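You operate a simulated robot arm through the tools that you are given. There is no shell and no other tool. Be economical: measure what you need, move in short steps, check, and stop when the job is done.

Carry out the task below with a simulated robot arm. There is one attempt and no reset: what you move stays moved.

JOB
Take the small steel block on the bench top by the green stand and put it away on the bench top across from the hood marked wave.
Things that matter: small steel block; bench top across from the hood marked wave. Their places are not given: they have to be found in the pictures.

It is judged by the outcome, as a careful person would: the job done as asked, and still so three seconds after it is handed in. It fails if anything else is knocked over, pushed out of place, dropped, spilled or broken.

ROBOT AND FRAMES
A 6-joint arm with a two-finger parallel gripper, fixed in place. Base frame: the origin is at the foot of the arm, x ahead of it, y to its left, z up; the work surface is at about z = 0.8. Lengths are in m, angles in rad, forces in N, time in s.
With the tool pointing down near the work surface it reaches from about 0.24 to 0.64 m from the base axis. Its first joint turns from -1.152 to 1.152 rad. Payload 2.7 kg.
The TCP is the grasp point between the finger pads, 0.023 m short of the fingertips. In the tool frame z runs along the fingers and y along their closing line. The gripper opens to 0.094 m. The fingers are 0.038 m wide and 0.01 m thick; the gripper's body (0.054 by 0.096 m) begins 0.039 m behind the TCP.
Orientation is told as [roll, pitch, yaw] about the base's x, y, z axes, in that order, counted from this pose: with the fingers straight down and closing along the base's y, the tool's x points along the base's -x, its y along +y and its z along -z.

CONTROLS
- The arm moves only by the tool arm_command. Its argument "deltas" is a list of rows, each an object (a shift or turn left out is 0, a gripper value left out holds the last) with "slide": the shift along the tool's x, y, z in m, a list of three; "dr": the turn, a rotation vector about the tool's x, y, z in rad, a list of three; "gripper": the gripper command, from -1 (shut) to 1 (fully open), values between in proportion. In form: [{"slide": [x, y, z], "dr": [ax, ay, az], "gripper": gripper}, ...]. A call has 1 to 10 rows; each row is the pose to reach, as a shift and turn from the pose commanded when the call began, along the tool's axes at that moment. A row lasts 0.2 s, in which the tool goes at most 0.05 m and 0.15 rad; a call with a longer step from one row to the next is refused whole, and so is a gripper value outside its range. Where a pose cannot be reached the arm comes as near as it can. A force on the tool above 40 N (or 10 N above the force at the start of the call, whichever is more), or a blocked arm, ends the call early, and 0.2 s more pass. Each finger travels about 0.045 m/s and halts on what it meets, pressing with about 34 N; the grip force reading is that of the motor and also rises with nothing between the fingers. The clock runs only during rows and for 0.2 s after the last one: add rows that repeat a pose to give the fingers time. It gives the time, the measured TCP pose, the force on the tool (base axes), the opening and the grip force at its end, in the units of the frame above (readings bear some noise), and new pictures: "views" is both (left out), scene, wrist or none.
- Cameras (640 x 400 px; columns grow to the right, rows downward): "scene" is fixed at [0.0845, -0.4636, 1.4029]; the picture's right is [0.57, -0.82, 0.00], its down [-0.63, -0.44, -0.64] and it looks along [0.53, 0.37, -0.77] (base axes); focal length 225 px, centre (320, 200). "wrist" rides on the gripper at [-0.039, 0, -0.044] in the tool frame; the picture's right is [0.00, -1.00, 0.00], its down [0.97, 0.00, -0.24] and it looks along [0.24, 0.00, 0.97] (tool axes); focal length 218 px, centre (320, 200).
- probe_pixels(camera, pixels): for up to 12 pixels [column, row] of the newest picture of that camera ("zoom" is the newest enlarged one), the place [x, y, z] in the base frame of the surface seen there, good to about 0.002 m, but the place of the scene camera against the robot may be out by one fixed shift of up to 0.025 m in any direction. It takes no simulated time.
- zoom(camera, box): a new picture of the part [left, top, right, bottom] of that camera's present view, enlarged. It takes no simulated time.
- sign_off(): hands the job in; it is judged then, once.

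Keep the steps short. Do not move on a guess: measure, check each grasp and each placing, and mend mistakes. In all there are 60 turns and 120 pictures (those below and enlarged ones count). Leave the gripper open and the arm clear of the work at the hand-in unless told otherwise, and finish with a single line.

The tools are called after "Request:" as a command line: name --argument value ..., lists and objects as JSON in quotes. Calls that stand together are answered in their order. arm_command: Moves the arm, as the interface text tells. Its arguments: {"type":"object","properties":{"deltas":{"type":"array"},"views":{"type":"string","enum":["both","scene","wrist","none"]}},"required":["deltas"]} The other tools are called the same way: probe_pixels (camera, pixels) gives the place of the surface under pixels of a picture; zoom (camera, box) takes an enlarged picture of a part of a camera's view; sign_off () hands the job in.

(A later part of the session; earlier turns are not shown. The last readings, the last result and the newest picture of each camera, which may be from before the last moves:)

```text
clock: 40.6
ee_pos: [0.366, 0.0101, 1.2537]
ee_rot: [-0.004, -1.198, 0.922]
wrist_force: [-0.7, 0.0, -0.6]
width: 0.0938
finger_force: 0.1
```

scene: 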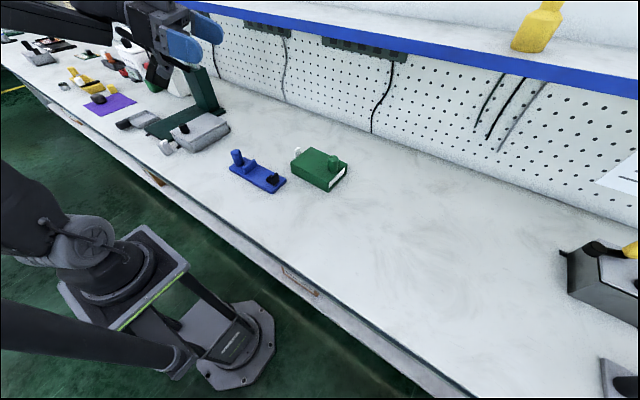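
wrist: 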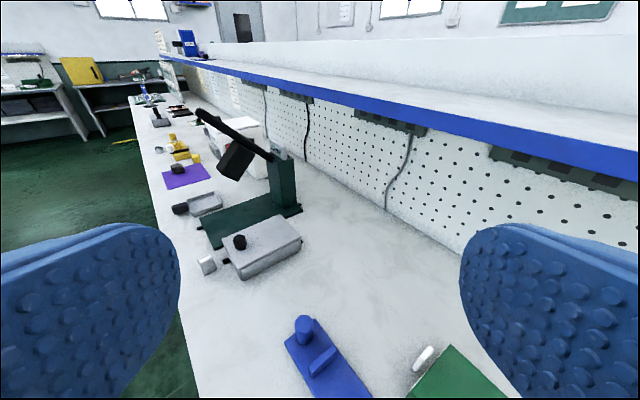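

Request:
zoom --camera "wrist" --box '[120, 20, 280, 130]'

Request:
zoom --camera "wrist" --box '[180, 90, 320, 290]'

```text
3.64 times, centred on (200, 75) of wrist
```

zoom: 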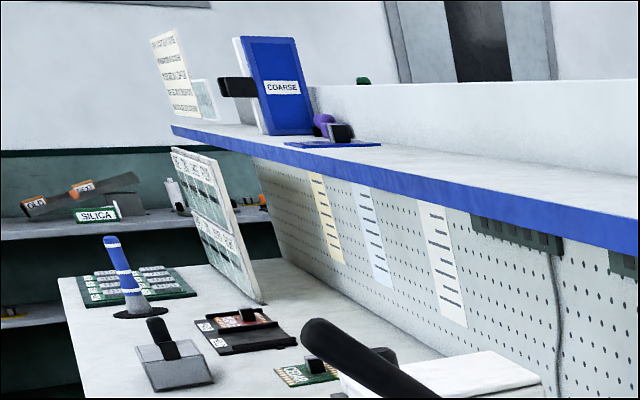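

```text
2.00 times, centred on (250, 190) of wrist
```

zoom: 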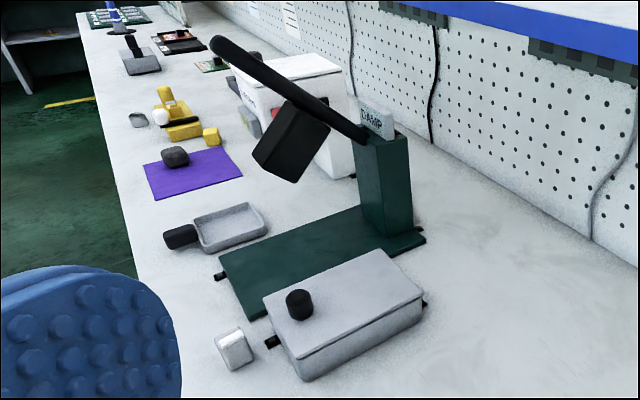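

The far structure is a lettered board, not a hood. It may carry useful text, so I'll enlarge it.

Request:
zoom --camera "wrist" --box '[160, 55, 190, 105]'

Request:
zoom --camera "wrist" --box '[155, 22, 205, 62]'

Request:
zoom --camera "wrist" --box '[190, 240, 310, 300]'

```text
8.00 times, centred on (175, 80) of wrist
```

zoom: 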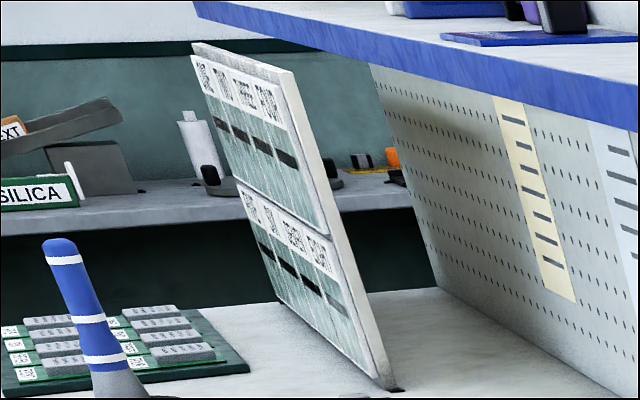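

```text
10.00 times, centred on (180, 42) of wrist
```

zoom: 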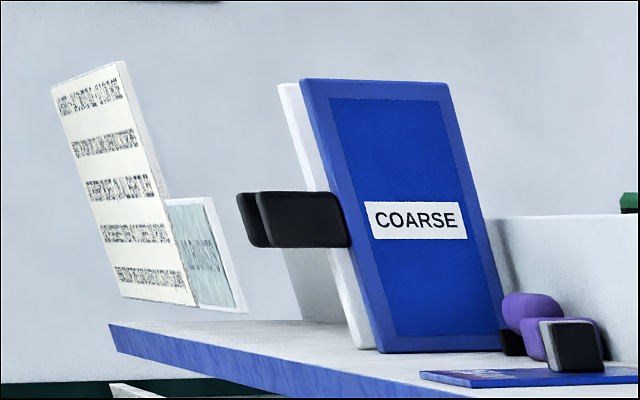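

```text
5.33 times, centred on (250, 270) of wrist
```

zoom: 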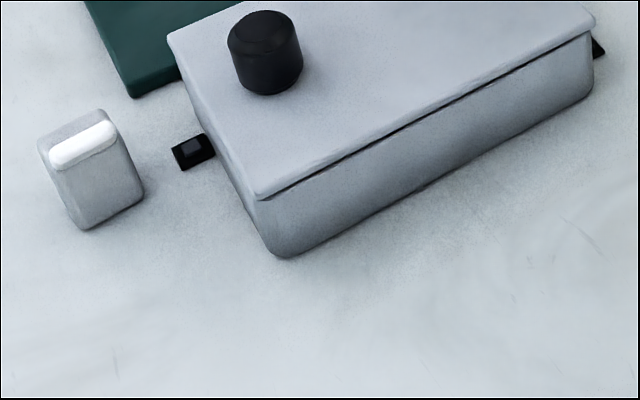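

The board texts are only filler. The block itself is plain grey steel with a light top edge. I'll straighten the tool and look at the hidden rear faces, starting with the green box.

Request:
arm_command --deltas '[{"dr": [0.13, 0, 0.05]}, {"dr": [0.26, 0, 0.1]}, {"dr": [0.39, 0, 0.15]}, {"dr": [0.52, 0, 0.2]}, {"dr": [0.65, 0, 0.25]}, {"dr": [0.78, 0, 0.3]}, {"dr": [0.857, 0, 0.332]}, {"dr": [0.857, 0, 0.332]}]' --views "none"

Request:
arm_command --deltas '[{"dr": [0, 0.14, 0]}, {"dr": [0, 0.28, 0]}, {"dr": [0, 0.42, 0]}, {"dr": [0, 0.56, 0]}, {"dr": [0, 0.7, 0]}, {"dr": [0, 0.84, 0]}, {"dr": [0, 0.98, 0]}, {"dr": [0, 1.12, 0]}, {"dr": [0, 1.2, 0]}, {"dr": [0, 1.2, 0]}]' --views "none"

```text
clock: 42.4
ee_pos: [0.3662, 0.0104, 1.2534]
ee_rot: [-0.009, -1.201, 0.005]
wrist_force: [-0.2, -1.0, 0.6]
width: 0.094
finger_force: 0.0
```

```text
clock: 44.6
ee_pos: [0.3608, -0.0033, 1.2508]
ee_rot: [0.26, -0.115, -0.015]
wrist_force: [0.3, 1.0, 0.6]
width: 0.0938
finger_force: 0.0
out of reach, approached as far as the arm can: row 2, 3, 4, 5, 6, 7, 8, 9, 10
```

I'll descend and extend over the back of the green box.

Request:
arm_command --deltas '[{"slide": [-0.02, -0.01, 0.035]}, {"slide": [-0.05, -0.03, 0.07]}, {"slide": [-0.08, -0.05, 0.1]}, {"slide": [-0.12, -0.07, 0.12]}, {"slide": [-0.16, -0.09, 0.14]}, {"slide": [-0.2, -0.1, 0.15]}, {"slide": [-0.23, -0.11, 0.16]}, {"slide": [-0.26, -0.12, 0.16], "dr": [0, 0.14, 0]}, {"slide": [-0.26, -0.12, 0.16], "dr": [0, 0.28, 0]}, {"slide": [-0.26, -0.12, 0.16], "dr": [0, 0.28, 0]}]' --views "wrist"

```text
refused: row 2 steps farther than a row can; nothing moved
```

Request:
arm_command --deltas '[{"slide": [-0.02, -0.01, 0.035]}, {"slide": [-0.045, -0.03, 0.07]}, {"slide": [-0.08, -0.05, 0.095]}, {"slide": [-0.12, -0.065, 0.115]}, {"slide": [-0.16, -0.08, 0.135]}, {"slide": [-0.2, -0.1, 0.15]}, {"slide": [-0.235, -0.11, 0.16]}, {"slide": [-0.26, -0.12, 0.16], "dr": [0, 0.14, 0]}, {"slide": [-0.26, -0.12, 0.16], "dr": [0, 0.28, 0]}, {"slide": [-0.26, -0.12, 0.16], "dr": [0, 0.28, 0]}]' --views "wrist"

```text
clock: 46.8
ee_pos: [0.5839, -0.0531, 1.089]
ee_rot: [0.294, 0.098, 0.04]
wrist_force: [0.0, 0.8, -0.3]
width: 0.0941
finger_force: 0.1
out of reach, approached as far as the arm can: row 8, 9, 10
```

wrist: 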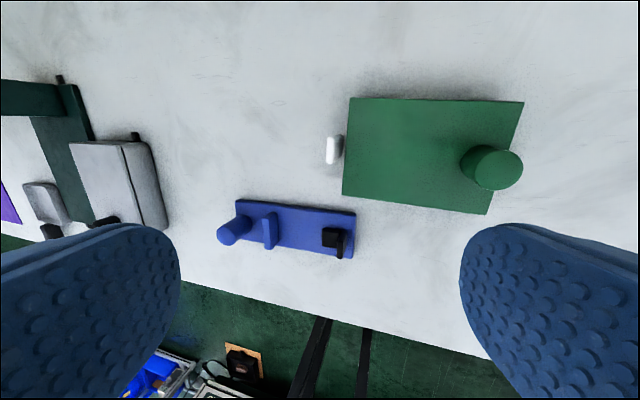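

Something shows at the bottom, near wrist (190, 375), behind or below the bench edge. I'll zoom there.

Request:
zoom --camera "wrist" --box '[100, 290, 330, 400]'

Request:
probe_pixels --camera "wrist" --pixels '[[150, 380], [243, 365], [215, 392], [310, 370]]'

```text
2.78 times, centred on (215, 345) of wrist
```

zoom: 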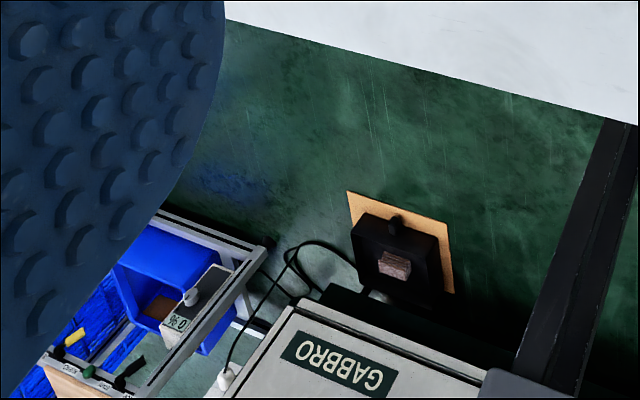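

```text
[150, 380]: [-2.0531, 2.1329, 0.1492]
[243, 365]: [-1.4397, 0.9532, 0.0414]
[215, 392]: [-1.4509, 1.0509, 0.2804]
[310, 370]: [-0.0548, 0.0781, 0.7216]
```

Key finding: there are machines behind the robot, across the aisle (one labelled GABBRO). The wave hood is probably in that row, so I'll tip the camera backward.

Request:
arm_command --deltas '[{"slide": [0.03, 0, -0.01]}, {"slide": [0.07, 0, -0.02]}, {"slide": [0.11, 0, -0.03]}, {"slide": [0.15, 0, -0.03]}, {"slide": [0.19, 0, -0.03]}, {"slide": [0.19, 0, -0.03], "dr": [0, 0.14, 0]}, {"slide": [0.19, 0, -0.03], "dr": [0, 0.28, 0]}, {"slide": [0.19, 0, -0.03], "dr": [0, 0.42, 0]}, {"slide": [0.19, 0, -0.03], "dr": [0, 0.56, 0]}, {"slide": [0.19, 0, -0.03], "dr": [0, 0.56, 0]}]' --views "wrist"

```text
clock: 49.0
ee_pos: [0.419, 0.0453, 1.1399]
ee_rot: [0.452, 0.603, 0.216]
wrist_force: [-0.5, -1.0, -0.1]
width: 0.094
finger_force: 0.1
out of reach, approached as far as the arm can: row 1, 2, 3, 4, 5, 6, 7, 8, 9, 10
```

wrist: 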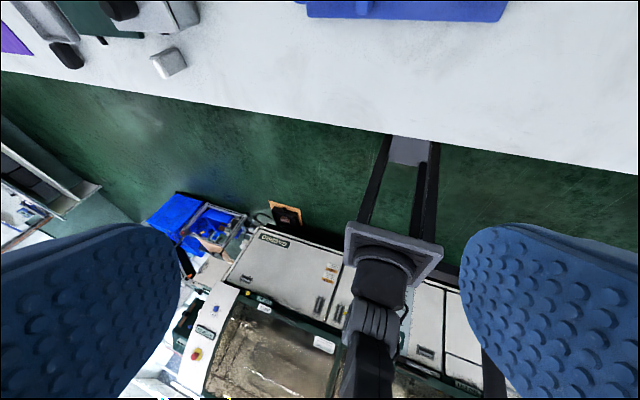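

A row of fume hoods stands behind the robot. I'll zoom in on their labels.

Request:
zoom --camera "wrist" --box '[180, 220, 350, 400]'

Request:
zoom --camera "wrist" --box '[330, 260, 490, 400]'

Request:
probe_pixels --camera "wrist" --pixels '[[273, 239], [346, 300], [408, 300], [470, 390], [323, 343], [250, 300], [240, 250], [485, 350], [425, 370]]'

```text
2.22 times, centred on (265, 310) of wrist
```

zoom: 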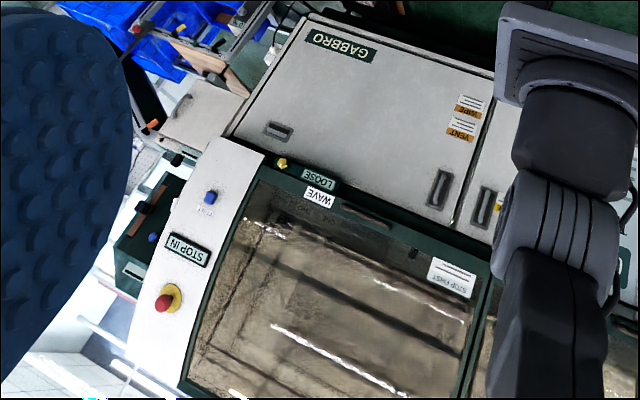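

```text
2.86 times, centred on (410, 330) of wrist
```

zoom: 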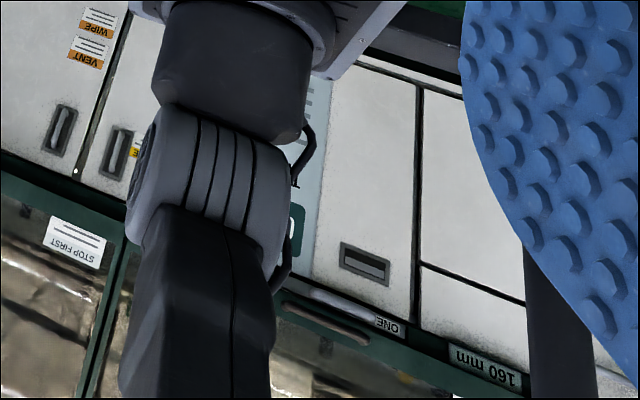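

```text
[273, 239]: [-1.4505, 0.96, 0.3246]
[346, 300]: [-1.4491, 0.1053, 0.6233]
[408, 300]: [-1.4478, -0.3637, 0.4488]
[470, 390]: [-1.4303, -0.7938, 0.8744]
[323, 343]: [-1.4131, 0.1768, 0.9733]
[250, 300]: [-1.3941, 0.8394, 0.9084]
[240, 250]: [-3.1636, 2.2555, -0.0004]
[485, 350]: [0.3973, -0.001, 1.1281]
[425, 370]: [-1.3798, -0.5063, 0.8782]
```

The WAVE label is on the left hood's frame, zoom (320, 197), or wrist (265, 309). Another hood is marked ONE. I'll probe the wave hood's label and extents.

Request:
probe_pixels --camera "wrist" --pixels '[[265, 309], [240, 298], [341, 337], [333, 394], [206, 394], [288, 317], [426, 376], [475, 393], [343, 350]]'

Request:
zoom --camera "wrist" --box '[220, 280, 300, 340]'

```text
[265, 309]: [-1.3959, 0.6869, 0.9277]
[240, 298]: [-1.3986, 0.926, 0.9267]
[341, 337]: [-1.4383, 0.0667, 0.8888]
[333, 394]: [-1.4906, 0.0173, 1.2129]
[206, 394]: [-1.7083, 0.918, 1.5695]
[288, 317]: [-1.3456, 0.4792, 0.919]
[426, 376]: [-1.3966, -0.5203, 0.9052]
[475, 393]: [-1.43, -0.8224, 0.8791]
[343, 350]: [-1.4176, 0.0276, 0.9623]
```

```text
6.67 times, centred on (260, 310) of wrist
```

zoom: 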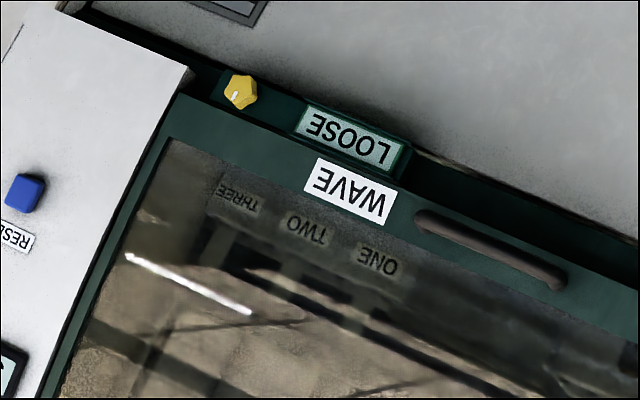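

The label reads WAVE at y≈0.69, on a hood spanning about y 0.04 to 0.92. A second hood, y≈0.02 to -0.85, is partly hidden by the arm. Before deciding I need to see that one clearly, so I'll move the camera right.

Request:
arm_command --deltas '[{"slide": [0, -0.045, 0]}, {"slide": [0, -0.09, 0]}, {"slide": [0, -0.135, 0]}, {"slide": [0, -0.18, 0]}, {"slide": [0, -0.225, 0]}, {"slide": [0, -0.27, 0]}, {"slide": [0, -0.315, 0]}, {"slide": [0, -0.36, 0]}, {"slide": [0, -0.36, 0]}]' --views "wrist"

```text
clock: 51.0
ee_pos: [0.4952, -0.1393, 1.0061]
ee_rot: [0.603, 0.494, 0.143]
wrist_force: [-0.7, 0.1, 0.2]
width: 0.0941
finger_force: 0.0
out of reach, approached as far as the arm can: row 1, 2, 3, 4, 5, 6, 7, 8, 9
```

wrist: 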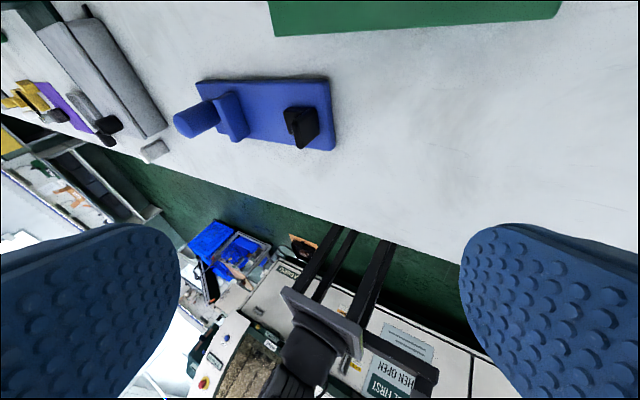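

That tilt is at the edge of reach and the arm blocks the view. I'll go back to an upright, reachable pose at the right before tipping back again.

Request:
arm_command --deltas '[{"slide": [0, 0.01, 0.01], "dr": [0, -0.14, 0]}, {"slide": [0, 0.02, 0.02], "dr": [0, -0.28, 0]}, {"slide": [0, 0.03, 0.04], "dr": [0, -0.42, 0]}, {"slide": [-0.01, 0.05, 0.06], "dr": [0, -0.56, 0]}, {"slide": [-0.019, 0.07, 0.084], "dr": [0, -0.7, 0]}, {"slide": [-0.019, 0.07, 0.084], "dr": [0, -0.84, 0]}, {"slide": [-0.019, 0.07, 0.084], "dr": [0, -0.84, 0]}]' --views "none"

Request:
arm_command --deltas '[{"slide": [0.04, 0, 0]}, {"slide": [0.08, 0, 0]}, {"slide": [0.1, 0, 0], "dr": [0, 0.14, 0]}, {"slide": [0.1, 0, 0], "dr": [0, 0.28, 0]}, {"slide": [0.1, 0, 0], "dr": [0, 0.42, 0]}, {"slide": [0.1, 0, 0], "dr": [0, 0.56, 0]}, {"slide": [0.1, 0, 0], "dr": [0, 0.56, 0]}]' --views "wrist"

```text
clock: 52.6
ee_pos: [0.4871, -0.0384, 0.9724]
ee_rot: [0.536, -0.225, -0.306]
wrist_force: [-0.5, -0.2, 0.4]
width: 0.0939
finger_force: 0.1
```

```text
clock: 54.2
ee_pos: [0.394, -0.0089, 0.9499]
ee_rot: [0.543, 0.261, -0.019]
wrist_force: [-0.2, -0.4, -0.4]
width: 0.094
finger_force: 0.0
```

wrist: 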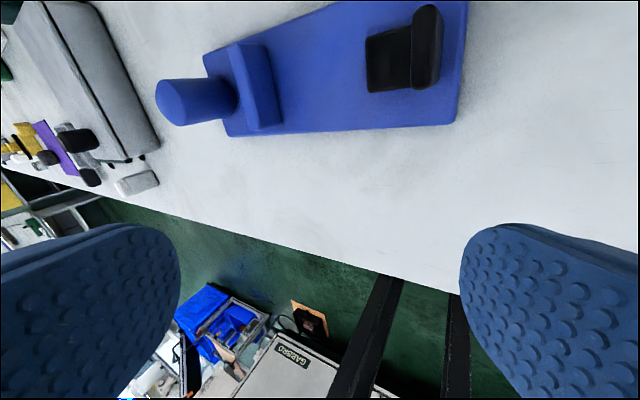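

The tool now sits rolled over the blue fixture at z≈0.95. I'll rise straight up 0.15 m, then remove the roll and pitch.

Request:
arm_command --deltas '[{"slide": [0.0103, 0.02, -0.033]}, {"slide": [0.0206, 0.04, -0.066]}, {"slide": [0.031, 0.06, -0.099]}, {"slide": [0.039, 0.075, -0.124]}, {"slide": [0.039, 0.075, -0.124], "dr": [0.14, 0, 0]}, {"slide": [0.039, 0.075, -0.124], "dr": [0.28, 0, 0]}, {"slide": [0.039, 0.075, -0.124], "dr": [0.42, 0, 0]}, {"slide": [0.039, 0.075, -0.124], "dr": [0.543, 0, 0]}, {"slide": [0.039, 0.075, -0.124], "dr": [0.543, 0, 0]}]' --views "none"

Request:
arm_command --deltas '[{"dr": [0, -0.13, 0]}, {"dr": [0, -0.261, 0]}, {"dr": [0, -0.261, 0]}]' --views "none"

```text
clock: 56.2
ee_pos: [0.3928, -0.003, 1.0994]
ee_rot: [0.347, 0.255, -0.02]
wrist_force: [-0.1, 0.0, 0.3]
width: 0.0942
finger_force: 0.1
out of reach, approached as far as the arm can: row 6, 7, 8, 9
```

```text
clock: 57.0
ee_pos: [0.3941, -0.0035, 1.0993]
ee_rot: [0.335, 0.006, -0.107]
wrist_force: [-0.6, -0.2, 0.3]
width: 0.0941
finger_force: 0.0
```

Request:
arm_command --deltas '[{"slide": [0, -0.04, -0.014], "dr": [0.11, 0, 0]}, {"slide": [0, -0.08, -0.028], "dr": [0.22, 0, 0]}, {"slide": [0, -0.12, -0.042], "dr": [0.335, 0, 0]}, {"slide": [0, -0.16, -0.056], "dr": [0.335, 0, 0]}, {"slide": [0, -0.2, -0.07], "dr": [0.335, 0, 0]}, {"slide": [0, -0.24, -0.084], "dr": [0.335, 0, 0]}, {"slide": [0, -0.28, -0.098], "dr": [0.335, 0, 0]}, {"slide": [0, -0.32, -0.112], "dr": [0.335, 0, 0]}, {"slide": [0, -0.36, -0.126], "dr": [0.335, 0, 0]}, {"slide": [0, -0.36, -0.126], "dr": [0.335, 0, 0]}]' --views "wrist"

```text
clock: 59.2
ee_pos: [0.3378, -0.3653, 1.0687]
ee_rot: [0.135, -0.221, -0.125]
wrist_force: [-0.5, -0.1, -0.1]
width: 0.094
finger_force: 0.0
out of reach, approached as far as the arm can: row 1, 2, 3, 4, 5, 6, 7, 8, 9, 10
```

wrist: 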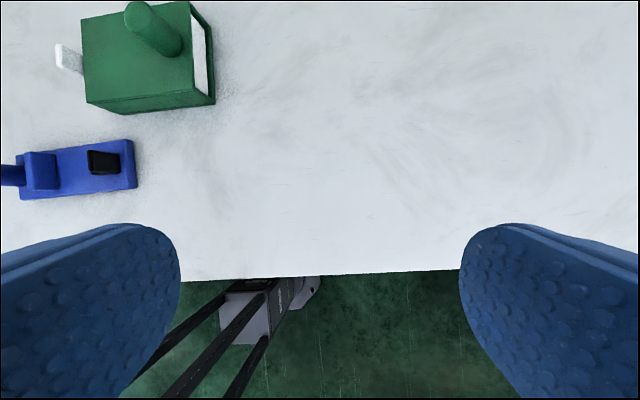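

I'm now at the right, roughly upright. I'll tip the camera back from here in small steps.

Request:
arm_command --deltas '[{"dr": [0, 0.14, 0]}, {"dr": [0, 0.28, 0]}, {"dr": [0, 0.42, 0]}, {"dr": [0, 0.56, 0]}, {"dr": [0, 0.7, 0]}, {"dr": [0, 0.84, 0]}, {"dr": [0, 0.98, 0]}, {"dr": [0, 0.98, 0]}]' --views "wrist"

```text
clock: 61.0
ee_pos: [0.3382, -0.3648, 1.0691]
ee_rot: [0.138, -0.219, -0.125]
wrist_force: [-0.8, -0.4, -0.4]
width: 0.0943
finger_force: 0.0
out of reach, approached as far as the arm can: row 1, 2, 3, 4, 5, 6, 7, 8
```

wrist: 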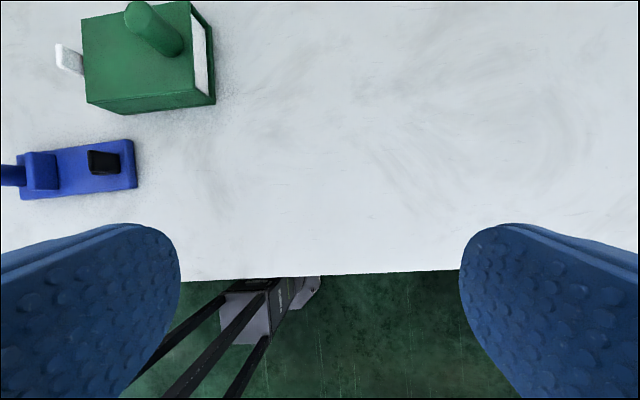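

A joint limit blocks the backward tip here. I'll try from the left of centre with a roll to the right, which should see past the arm to the second hood.

Request:
arm_command --deltas '[{"slide": [-0.01, 0.045, 0]}, {"slide": [-0.02, 0.09, 0]}, {"slide": [-0.03, 0.135, 0]}, {"slide": [-0.04, 0.18, 0]}, {"slide": [-0.05, 0.225, 0]}, {"slide": [-0.06, 0.27, 0], "dr": [0.12, 0, 0]}, {"slide": [-0.07, 0.315, 0], "dr": [0.24, 0, 0]}, {"slide": [-0.08, 0.36, 0], "dr": [0.36, 0, 0]}, {"slide": [-0.09, 0.405, 0], "dr": [0.48, 0, 0]}, {"slide": [-0.1, 0.45, 0], "dr": [0.6, 0, 0]}]' --views "none"

Request:
arm_command --deltas '[{"slide": [-0.03, 0, 0], "dr": [0, 0.14, 0]}, {"slide": [-0.06, 0, 0], "dr": [0, 0.28, 0]}, {"slide": [-0.08, 0, 0], "dr": [0, 0.42, 0]}, {"slide": [-0.08, 0, 0], "dr": [0, 0.56, 0]}, {"slide": [-0.08, 0, 0], "dr": [0, 0.7, 0]}, {"slide": [-0.08, 0, 0], "dr": [0, 0.7, 0]}]' --views "wrist"

```text
clock: 63.2
ee_pos: [0.4294, -0.0495, 1.0925]
ee_rot: [0.18, -0.287, -0.194]
wrist_force: [0.1, -0.1, 0.7]
width: 0.094
finger_force: 0.0
out of reach, approached as far as the arm can: row 5, 6, 7, 8, 9, 10
```

```text
clock: 64.6
ee_pos: [0.5221, -0.0512, 1.1229]
ee_rot: [0.359, 0.367, -0.006]
wrist_force: [-0.2, 0.8, -0.8]
width: 0.0939
finger_force: 0.1
out of reach, approached as far as the arm can: row 1, 2, 3, 4, 5, 6
```

wrist: 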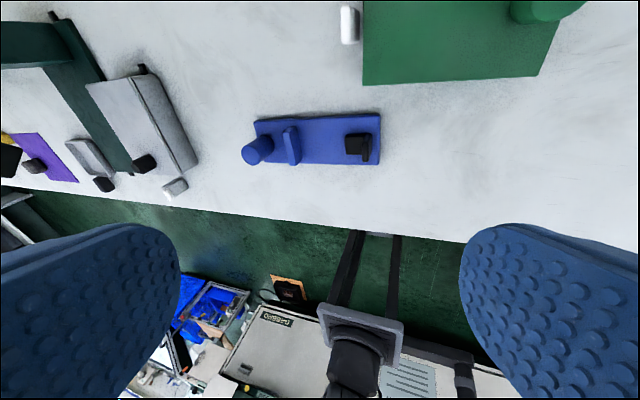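

The wrist seems to have wound up against a joint limit after my earlier look upward, since a roll of ~0.35 won't come out. I'll reverse it: pitch the tool back to forward-level and check that the roll clears.

Request:
arm_command --deltas '[{"slide": [0.03, 0, -0.01], "dr": [0, -0.14, 0]}, {"slide": [0.06, 0, -0.02], "dr": [0, -0.28, 0]}, {"slide": [0.09, 0, -0.03], "dr": [0, -0.42, 0]}, {"slide": [0.12, 0, -0.04], "dr": [0, -0.56, 0]}, {"slide": [0.13, 0, -0.05], "dr": [0, -0.7, 0]}, {"slide": [0.13, 0, -0.06], "dr": [0, -0.84, 0]}, {"slide": [0.13, 0, -0.07], "dr": [0, -0.98, 0]}, {"slide": [0.13, 0, -0.08], "dr": [0, -1.12, 0]}, {"slide": [0.13, 0, -0.08], "dr": [0, -1.26, 0]}, {"slide": [0.13, 0, -0.08], "dr": [0, -1.4, 0]}]' --views "none"

Request:
arm_command --deltas '[{"dr": [0, -0.14, 0]}, {"dr": [0, -0.28, 0]}, {"dr": [0, -0.28, 0]}]' --views "scene"

```text
clock: 66.8
ee_pos: [0.4247, -0.0759, 1.2389]
ee_rot: [0.579, -0.933, -0.626]
wrist_force: [0.0, 0.4, -0.6]
width: 0.0939
finger_force: 0.1
```

```text
clock: 67.6
ee_pos: [0.4274, -0.0801, 1.2473]
ee_rot: [0.867, -1.125, -0.945]
wrist_force: [-0.4, 0.1, -0.3]
width: 0.0942
finger_force: 0.0
out of reach, approached as far as the arm can: row 2, 3
```

scene: 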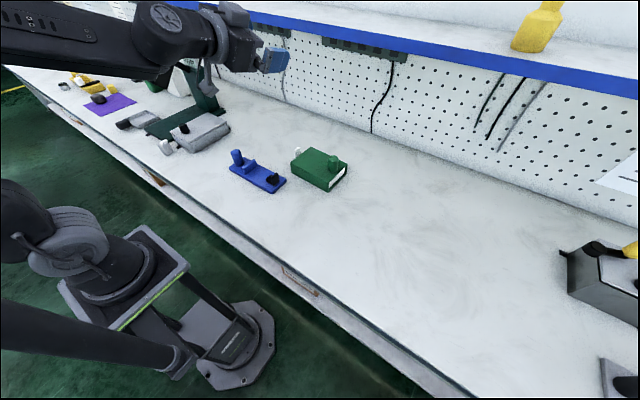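

The tool points nearly level forward but is twisted about its own axis by ~0.35 rad. I'll untwist it and centre it on y=0.

Request:
arm_command --deltas '[{"dr": [0, 0, -0.12]}, {"dr": [0, 0, -0.24]}, {"dr": [0, 0, -0.349]}, {"dr": [0, 0, -0.349]}]' --views "none"

```text
clock: 68.6
ee_pos: [0.4274, -0.0809, 1.2485]
ee_rot: [-0.019, -1.306, -0.031]
wrist_force: [0.0, 0.1, 0.5]
width: 0.0939
finger_force: 0.1
```

Untwisted. Now I'll centre on y=0 and back off slightly, keeping the orientation.

Request:
arm_command --deltas '[{"slide": [0.004, 0.03, -0.016]}, {"slide": [0.008, 0.06, -0.032]}, {"slide": [0.013, 0.081, -0.048]}, {"slide": [0.013, 0.081, -0.048], "dr": [0, -0.14, 0]}, {"slide": [0.013, 0.081, -0.048], "dr": [0, -0.28, 0]}, {"slide": [0.013, 0.081, -0.048], "dr": [0, -0.4, 0]}, {"slide": [0.013, 0.081, -0.048], "dr": [0, -0.4, 0]}]' --views "none"

```text
clock: 70.2
ee_pos: [0.3814, 0.0029, 1.248]
ee_rot: [-3.125, -1.431, 3.079]
wrist_force: [0.2, 0.1, -0.9]
width: 0.094
finger_force: 0.0
out of reach, approached as far as the arm can: row 1, 2, 3
```

Now the tool is above level at yaw ≈ -0.06. I'll correct to yaw 0 and y=0.

Request:
arm_command --deltas '[{"slide": [0, -0.003, 0], "dr": [-0.062, 0, 0.009]}, {"slide": [0, -0.003, 0], "dr": [-0.062, 0, 0.009]}]' --views "none"

```text
clock: 70.8
ee_pos: [0.3809, -0.0026, 1.247]
ee_rot: [-3.126, -1.433, -3.14]
wrist_force: [0.3, 0.2, -1.1]
width: 0.0942
finger_force: 0.1
```

Aligned. Now I'll pitch straight down through the level direction, lowering about 0.1 m on the way.

Request:
arm_command --deltas '[{"slide": [0, 0.0026, 0], "dr": [0.016, 0.14, 0]}, {"slide": [0, 0.0026, 0], "dr": [0.016, 0.28, 0]}, {"slide": [0, 0.0026, 0], "dr": [0.016, 0.42, 0]}, {"slide": [0, 0.0026, 0], "dr": [0.016, 0.56, 0]}, {"slide": [0.02, 0.0026, 0], "dr": [0.016, 0.7, 0]}, {"slide": [0.04, 0.0026, 0], "dr": [0.016, 0.84, 0]}, {"slide": [0.06, 0.0026, 0], "dr": [0.016, 0.98, 0]}, {"slide": [0.09, 0.0026, 0], "dr": [0.016, 1.12, 0]}, {"slide": [0.12, 0.0026, 0], "dr": [0.016, 1.26, 0]}, {"slide": [0.12, 0.0026, 0], "dr": [0.016, 1.26, 0]}]' --views "scene"

```text
clock: 73.0
ee_pos: [0.3974, 0.0027, 1.1299]
ee_rot: [-0.011, -0.447, 0.005]
wrist_force: [0.4, 0.4, -0.5]
width: 0.0943
finger_force: 0.0
out of reach, approached as far as the arm can: row 3, 4
```

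scene: 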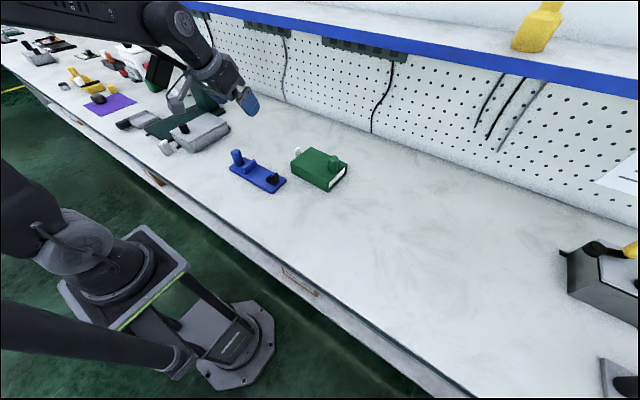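

The wrist is clean again, with roll ≈ 0. I'll move right to y≈-0.4 and tip back to view the second hood.

Request:
arm_command --deltas '[{"slide": [0, -0.04, 0], "dr": [0, 0.14, 0]}, {"slide": [0, -0.08, 0], "dr": [0, 0.28, 0]}, {"slide": [0, -0.12, 0], "dr": [0, 0.447, 0]}, {"slide": [0, -0.16, 0], "dr": [0, 0.447, 0]}, {"slide": [0, -0.2, 0], "dr": [0, 0.447, 0]}, {"slide": [0, -0.24, 0], "dr": [0, 0.447, 0]}, {"slide": [0, -0.28, 0], "dr": [0, 0.447, 0]}, {"slide": [0, -0.32, 0], "dr": [0, 0.447, 0]}, {"slide": [0, -0.36, 0], "dr": [0, 0.447, 0]}, {"slide": [0, -0.4, 0], "dr": [0, 0.447, 0]}]' --views "none"

```text
refused: row 3 steps farther than a row can; nothing moved
```

Request:
arm_command --deltas '[{"slide": [0, -0.04, 0], "dr": [0, 0.14, 0]}, {"slide": [0, -0.08, 0], "dr": [0, 0.28, 0]}, {"slide": [0, -0.12, 0], "dr": [0, 0.42, 0]}, {"slide": [0, -0.16, 0], "dr": [0, 0.447, 0]}, {"slide": [0, -0.2, 0], "dr": [0, 0.447, 0]}, {"slide": [0, -0.24, 0], "dr": [0, 0.447, 0]}, {"slide": [0, -0.28, 0], "dr": [0, 0.447, 0]}, {"slide": [0, -0.32, 0], "dr": [0, 0.447, 0]}, {"slide": [0, -0.36, 0], "dr": [0, 0.447, 0]}, {"slide": [0, -0.4, 0], "dr": [0, 0.447, 0]}]' --views "none"

Request:
arm_command --deltas '[{"dr": [0, 0.14, 0]}, {"dr": [0, 0.28, 0]}, {"dr": [0, 0.42, 0]}, {"dr": [0, 0.56, 0]}, {"dr": [0, 0.7, 0]}, {"dr": [0, 0.7, 0]}]' --views "wrist"

```text
clock: 75.2
ee_pos: [0.4002, -0.4001, 1.1345]
ee_rot: [-0.009, -0.003, 0.003]
wrist_force: [-0.6, 0.4, -0.2]
width: 0.0942
finger_force: 0.2
```

```text
clock: 76.6
ee_pos: [0.351, -0.3709, 1.1072]
ee_rot: [-0.015, 0.698, -0.006]
wrist_force: [-1.4, 0.1, 0.6]
width: 0.0939
finger_force: 0.0
out of reach, approached as far as the arm can: row 2, 3, 4, 5, 6
```

wrist: 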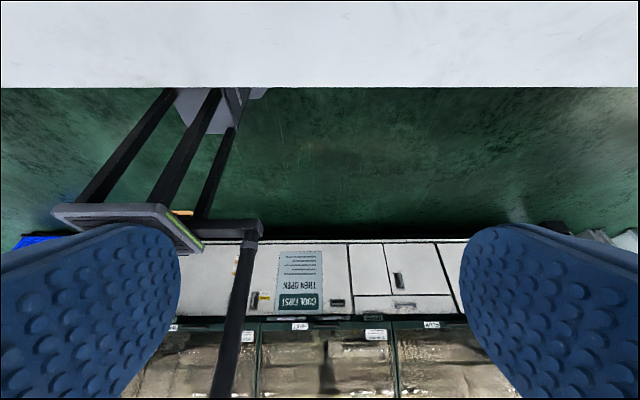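

Excellent, a clear rear view with several hood sections, each with a tag. I'll zoom in and probe.

Request:
zoom --camera "wrist" --box '[160, 230, 480, 400]'

Request:
zoom --camera "wrist" --box '[270, 300, 350, 350]'

Request:
zoom --camera "wrist" --box '[400, 300, 480, 350]'

Request:
zoom --camera "wrist" --box '[160, 300, 240, 350]'

Request:
probe_pixels --camera "wrist" --pixels '[[300, 327], [431, 324], [172, 327], [258, 350], [397, 350], [325, 325], [375, 334], [462, 330]]'

```text
2.00 times, centred on (320, 315) of wrist
```

zoom: 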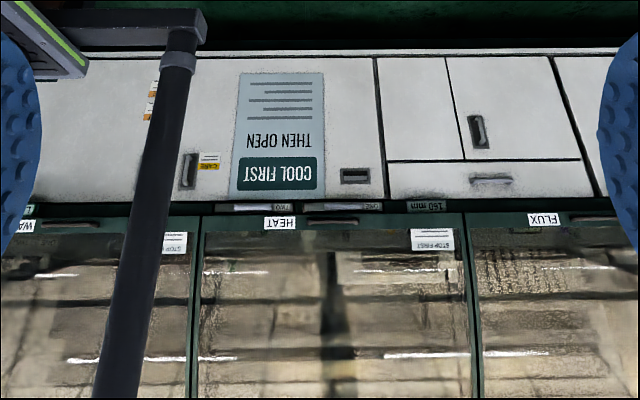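

```text
8.00 times, centred on (310, 325) of wrist
```

zoom: 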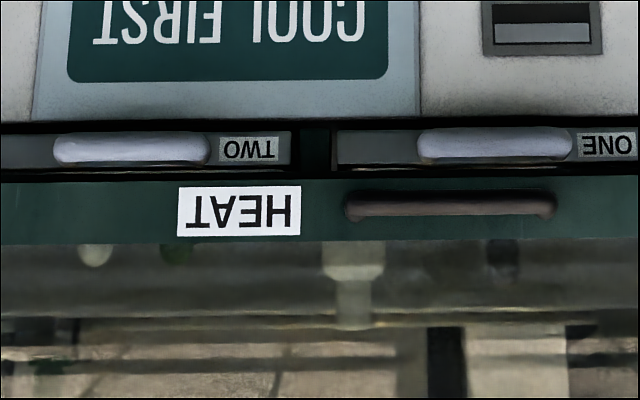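

```text
8.00 times, centred on (440, 325) of wrist
```

zoom: 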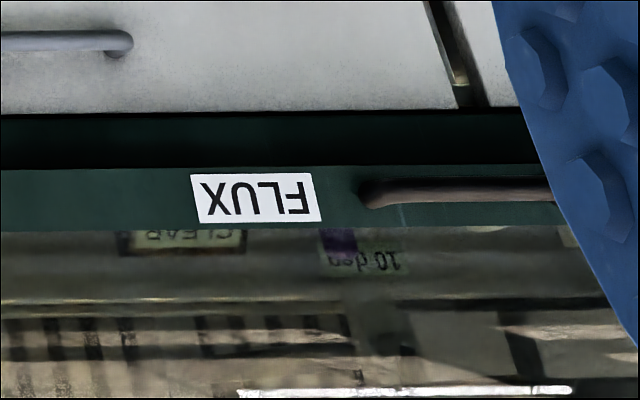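

```text
8.00 times, centred on (200, 325) of wrist
```

zoom: 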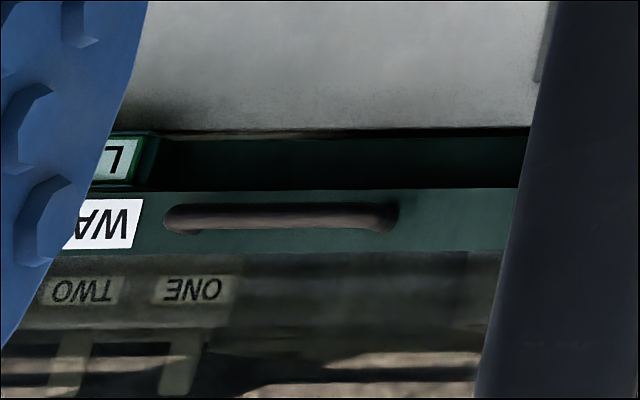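

```text
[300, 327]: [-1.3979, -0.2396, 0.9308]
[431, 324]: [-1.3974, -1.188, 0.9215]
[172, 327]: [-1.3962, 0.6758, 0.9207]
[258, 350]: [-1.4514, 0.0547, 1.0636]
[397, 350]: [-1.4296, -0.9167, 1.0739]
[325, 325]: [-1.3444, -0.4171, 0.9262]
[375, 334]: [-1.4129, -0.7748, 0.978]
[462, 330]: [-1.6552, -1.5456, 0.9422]
```

The hoods from left to right are WAVE (y ≈ 0.04 to 0.93, centre 0.48), HEAT and FLUX. So the goal is the bench strip at y 0.04 to 0.93. Its clear part in reach is between the grey box and the blue fixture, y≈0.25. Now I'll go upright and back to the block.

Request:
arm_command --deltas '[{"dr": [0, -0.14, 0]}, {"dr": [0, -0.28, 0]}, {"dr": [0, -0.42, 0]}, {"dr": [0, -0.56, 0]}, {"dr": [0, -0.698, 0]}, {"dr": [0, -0.698, 0]}]' --views "none"

Request:
arm_command --deltas '[{"slide": [0, 0.045, 0]}, {"slide": [0, 0.09, 0]}, {"slide": [0, 0.135, 0]}, {"slide": [0, 0.18, 0]}, {"slide": [0, 0.225, 0]}, {"slide": [0, 0.27, 0]}, {"slide": [0, 0.315, 0]}, {"slide": [0, 0.36, 0]}, {"slide": [0, 0.405, 0]}, {"slide": [0, 0.45, 0]}]' --views "none"

Request:
arm_command --deltas '[{"slide": [0.01, 0.045, 0]}, {"slide": [0.02, 0.09, 0]}, {"slide": [0.03, 0.135, 0]}, {"slide": [0.03, 0.18, 0.03]}, {"slide": [0.03, 0.22, 0.06]}, {"slide": [0.03, 0.25, 0.09]}, {"slide": [0.03, 0.25, 0.09]}]' --views "wrist"

```text
clock: 78.0
ee_pos: [0.3488, -0.3685, 1.1079]
ee_rot: [-0.009, -0.001, 0.006]
wrist_force: [0.8, 0.3, -0.2]
width: 0.0943
finger_force: 0.1
```

```text
clock: 80.2
ee_pos: [0.3474, 0.0814, 1.1021]
ee_rot: [-0.008, 0.003, -0.001]
wrist_force: [0.3, -0.4, -0.2]
width: 0.0941
finger_force: 0.1
```

```text
refused: row 4 steps farther than a row can; nothing moved
```

Request:
arm_command --deltas '[{"slide": [0.01, 0.045, 0]}, {"slide": [0.02, 0.09, 0]}, {"slide": [0.02, 0.135, 0]}, {"slide": [0.02, 0.18, 0]}, {"slide": [0.02, 0.225, 0]}, {"slide": [0.02, 0.27, 0.01]}, {"slide": [0.02, 0.3, 0.04]}, {"slide": [0.02, 0.33, 0.07]}, {"slide": [0.02, 0.36, 0.08]}, {"slide": [0.02, 0.36, 0.08]}]' --views "wrist"

```text
clock: 82.4
ee_pos: [0.326, 0.4393, 1.0226]
ee_rot: [-0.009, 0.001, 0.004]
wrist_force: [-0.1, -0.1, -0.2]
width: 0.0941
finger_force: 0.0
```

wrist: 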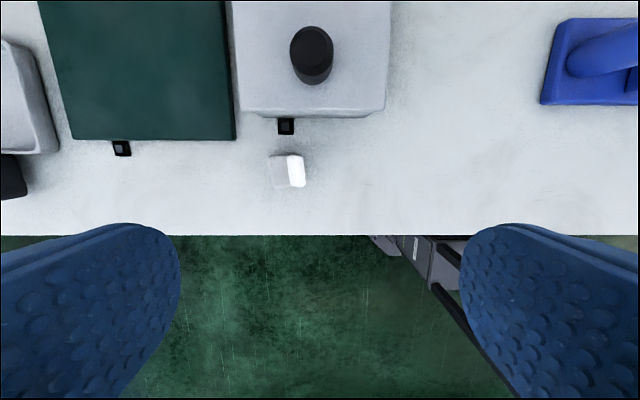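

Request:
zoom --camera "wrist" --box '[250, 105, 346, 205]'

Request:
probe_pixels --camera "wrist" --pixels '[[272, 156], [290, 155], [303, 157], [304, 187], [291, 187], [275, 185], [284, 165], [296, 170], [275, 170], [385, 110], [260, 120], [543, 100]]'

```text
4.00 times, centred on (298, 155) of wrist
```

zoom: 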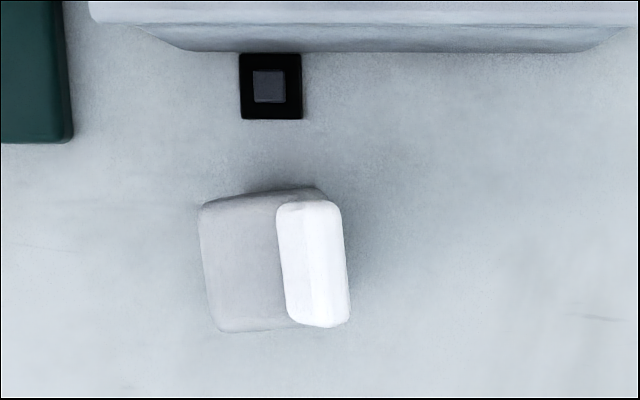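

```text
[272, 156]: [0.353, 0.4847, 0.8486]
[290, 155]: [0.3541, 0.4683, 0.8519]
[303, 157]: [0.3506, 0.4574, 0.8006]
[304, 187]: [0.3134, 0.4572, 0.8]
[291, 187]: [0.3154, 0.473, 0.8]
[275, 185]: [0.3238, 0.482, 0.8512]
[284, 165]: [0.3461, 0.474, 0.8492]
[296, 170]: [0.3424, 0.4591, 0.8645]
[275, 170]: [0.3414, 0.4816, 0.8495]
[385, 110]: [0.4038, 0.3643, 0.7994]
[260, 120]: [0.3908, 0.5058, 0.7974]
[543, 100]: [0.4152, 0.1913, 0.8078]
```

The block is about 0.03 × 0.033 m. Its body top is at z≈0.85 and a lighter ridge on its right side rises to 0.8645. It is centred near (0.338, 0.469) with yaw ≈ +0.09. The grey box knob is close to where the camera will be, so I'll lean the tool back 0.35 rad and close along y. First a hover at z≈0.95.

Request:
arm_command --deltas '[{"slide": [-0.004, 0.01, 0.02], "dr": [0, -0.12, -0.03]}, {"slide": [-0.008, 0.02, 0.045], "dr": [0, -0.24, -0.06]}, {"slide": [-0.012, 0.03, 0.0726], "dr": [0, -0.35, -0.09]}, {"slide": [-0.012, 0.03, 0.0726], "dr": [0, -0.35, -0.09]}]' --views "wrist"

```text
clock: 83.4
ee_pos: [0.3406, 0.4681, 0.9479]
ee_rot: [-0.026, -0.349, 0.101]
wrist_force: [-0.1, -0.3, -0.3]
width: 0.094
finger_force: 0.0
```

wrist: 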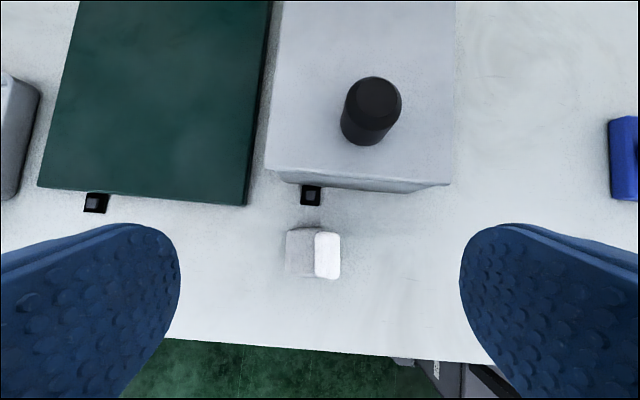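

The block is lined up between the fingers at about (313, 253). I'll refine its place and check the clear target spot.

Request:
probe_pixels --camera "wrist" --pixels '[[288, 250], [300, 235], [300, 270], [318, 240], [335, 240], [327, 270], [338, 255], [373, 95], [360, 175], [612, 190]]'

Request:
zoom --camera "wrist" --box '[260, 200, 370, 300]'

```text
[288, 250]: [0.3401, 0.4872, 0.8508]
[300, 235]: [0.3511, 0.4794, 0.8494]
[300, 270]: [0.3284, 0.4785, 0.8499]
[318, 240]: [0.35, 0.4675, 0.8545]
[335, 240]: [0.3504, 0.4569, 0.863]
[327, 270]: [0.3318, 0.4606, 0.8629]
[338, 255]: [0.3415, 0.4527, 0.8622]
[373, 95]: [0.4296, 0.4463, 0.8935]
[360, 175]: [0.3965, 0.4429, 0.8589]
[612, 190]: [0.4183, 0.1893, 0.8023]
```

```text
4.00 times, centred on (315, 250) of wrist
```

zoom: 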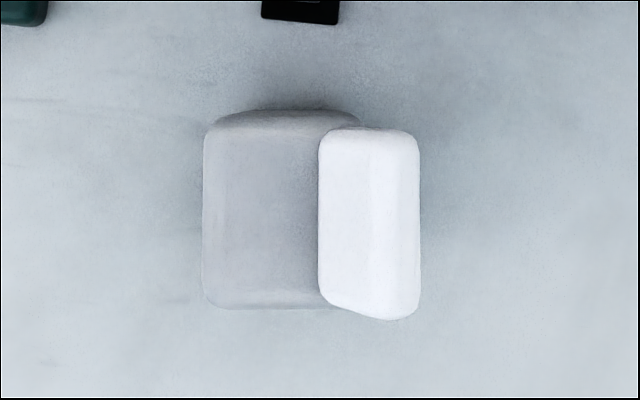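

The block spans y 0.4525–0.488 and x 0.327–0.353. I'll go straight down 0.106 m to TCP z≈0.842 in small steps.

Request:
arm_command --deltas '[{"slide": [0.01, 0.002, 0.0274]}, {"slide": [0.02, 0.002, 0.0547]}, {"slide": [0.029, 0.002, 0.079]}, {"slide": [0.0364, 0.002, 0.0995]}, {"slide": [0.0364, 0.002, 0.0995]}]'

```text
clock: 84.6
ee_pos: [0.3374, 0.4673, 0.8433]
ee_rot: [-0.028, -0.349, 0.1]
wrist_force: [0.4, -0.2, 0.1]
width: 0.094
finger_force: 0.1
out of reach, approached as far as the arm can: row 1, 2
```

scene: 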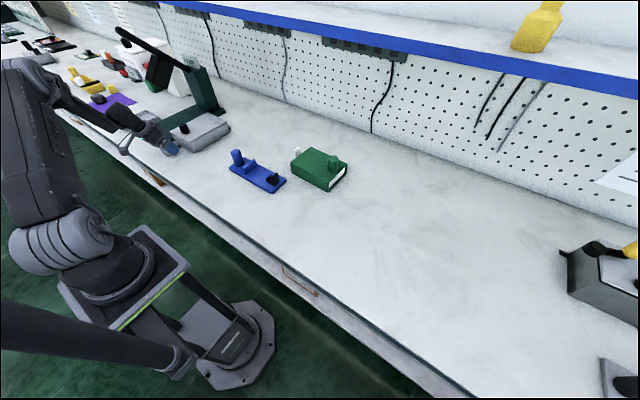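
wrist: 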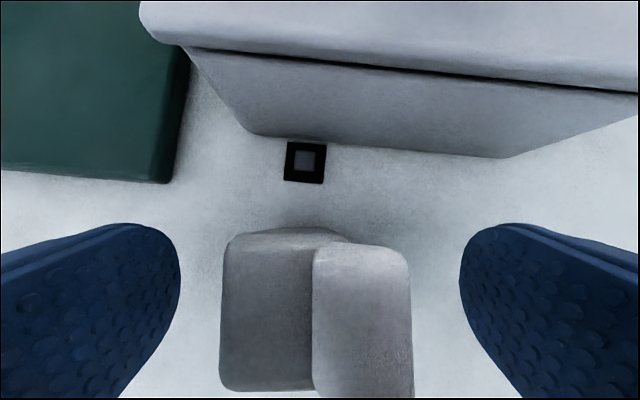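

The block is between the fingers with no contact. I'll close in place.

Request:
arm_command --deltas '[{"gripper": -1}, {"gripper": -1}, {"gripper": -1}, {"gripper": -1}, {"gripper": -1}, {"gripper": -1}, {"gripper": -1}]' --views "wrist"

```text
clock: 86.2
ee_pos: [0.3392, 0.4672, 0.8444]
ee_rot: [-0.024, -0.348, 0.099]
wrist_force: [-0.8, 0.0, 0.1]
width: 0.0292
finger_force: 34.1
```

wrist: 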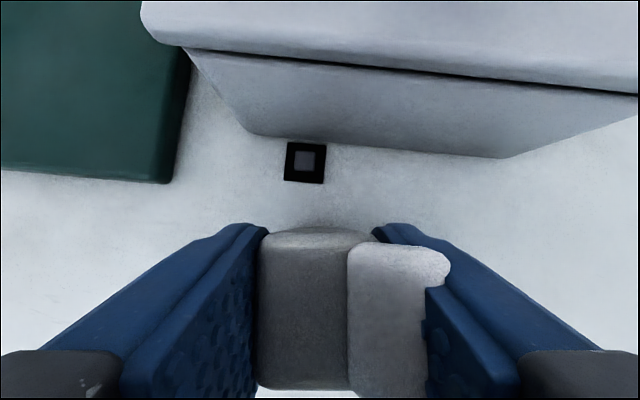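

Gripped at 0.029 m with 34 N, and the block moved with the fingers to centre. I'll lift straight up 0.11 m.

Request:
arm_command --deltas '[{"slide": [-0.0069, 0, -0.0188], "gripper": -1}, {"slide": [-0.0172, 0, -0.047], "gripper": -1}, {"slide": [-0.0274, 0, -0.0751], "gripper": -1}, {"slide": [-0.0377, 0, -0.1033], "gripper": -1}, {"slide": [-0.0377, 0, -0.1033], "gripper": -1}]'

```text
clock: 87.4
ee_pos: [0.3399, 0.4688, 0.9504]
ee_rot: [-0.025, -0.347, 0.102]
wrist_force: [0.3, 0.6, -0.5]
width: 0.0
finger_force: 33.7
5 turns are left
```

scene: 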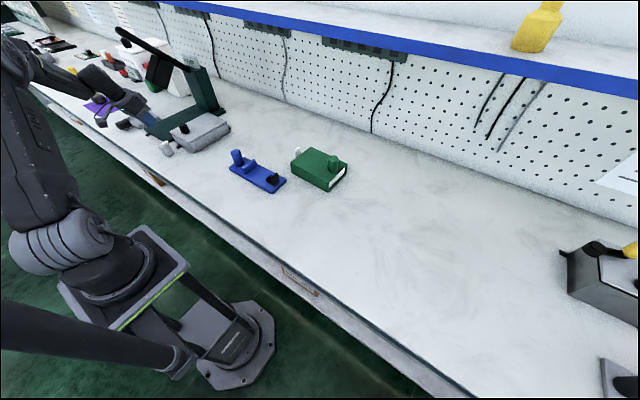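
wrist: 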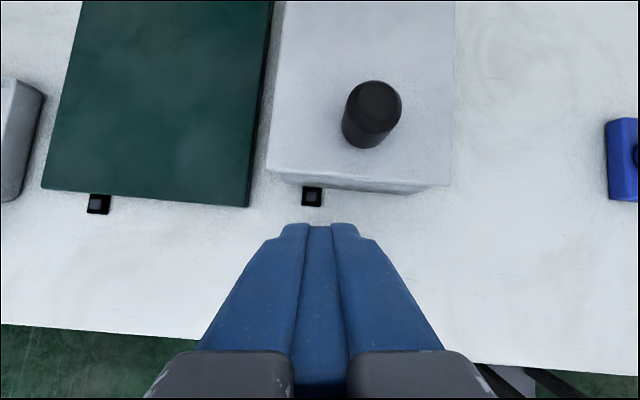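

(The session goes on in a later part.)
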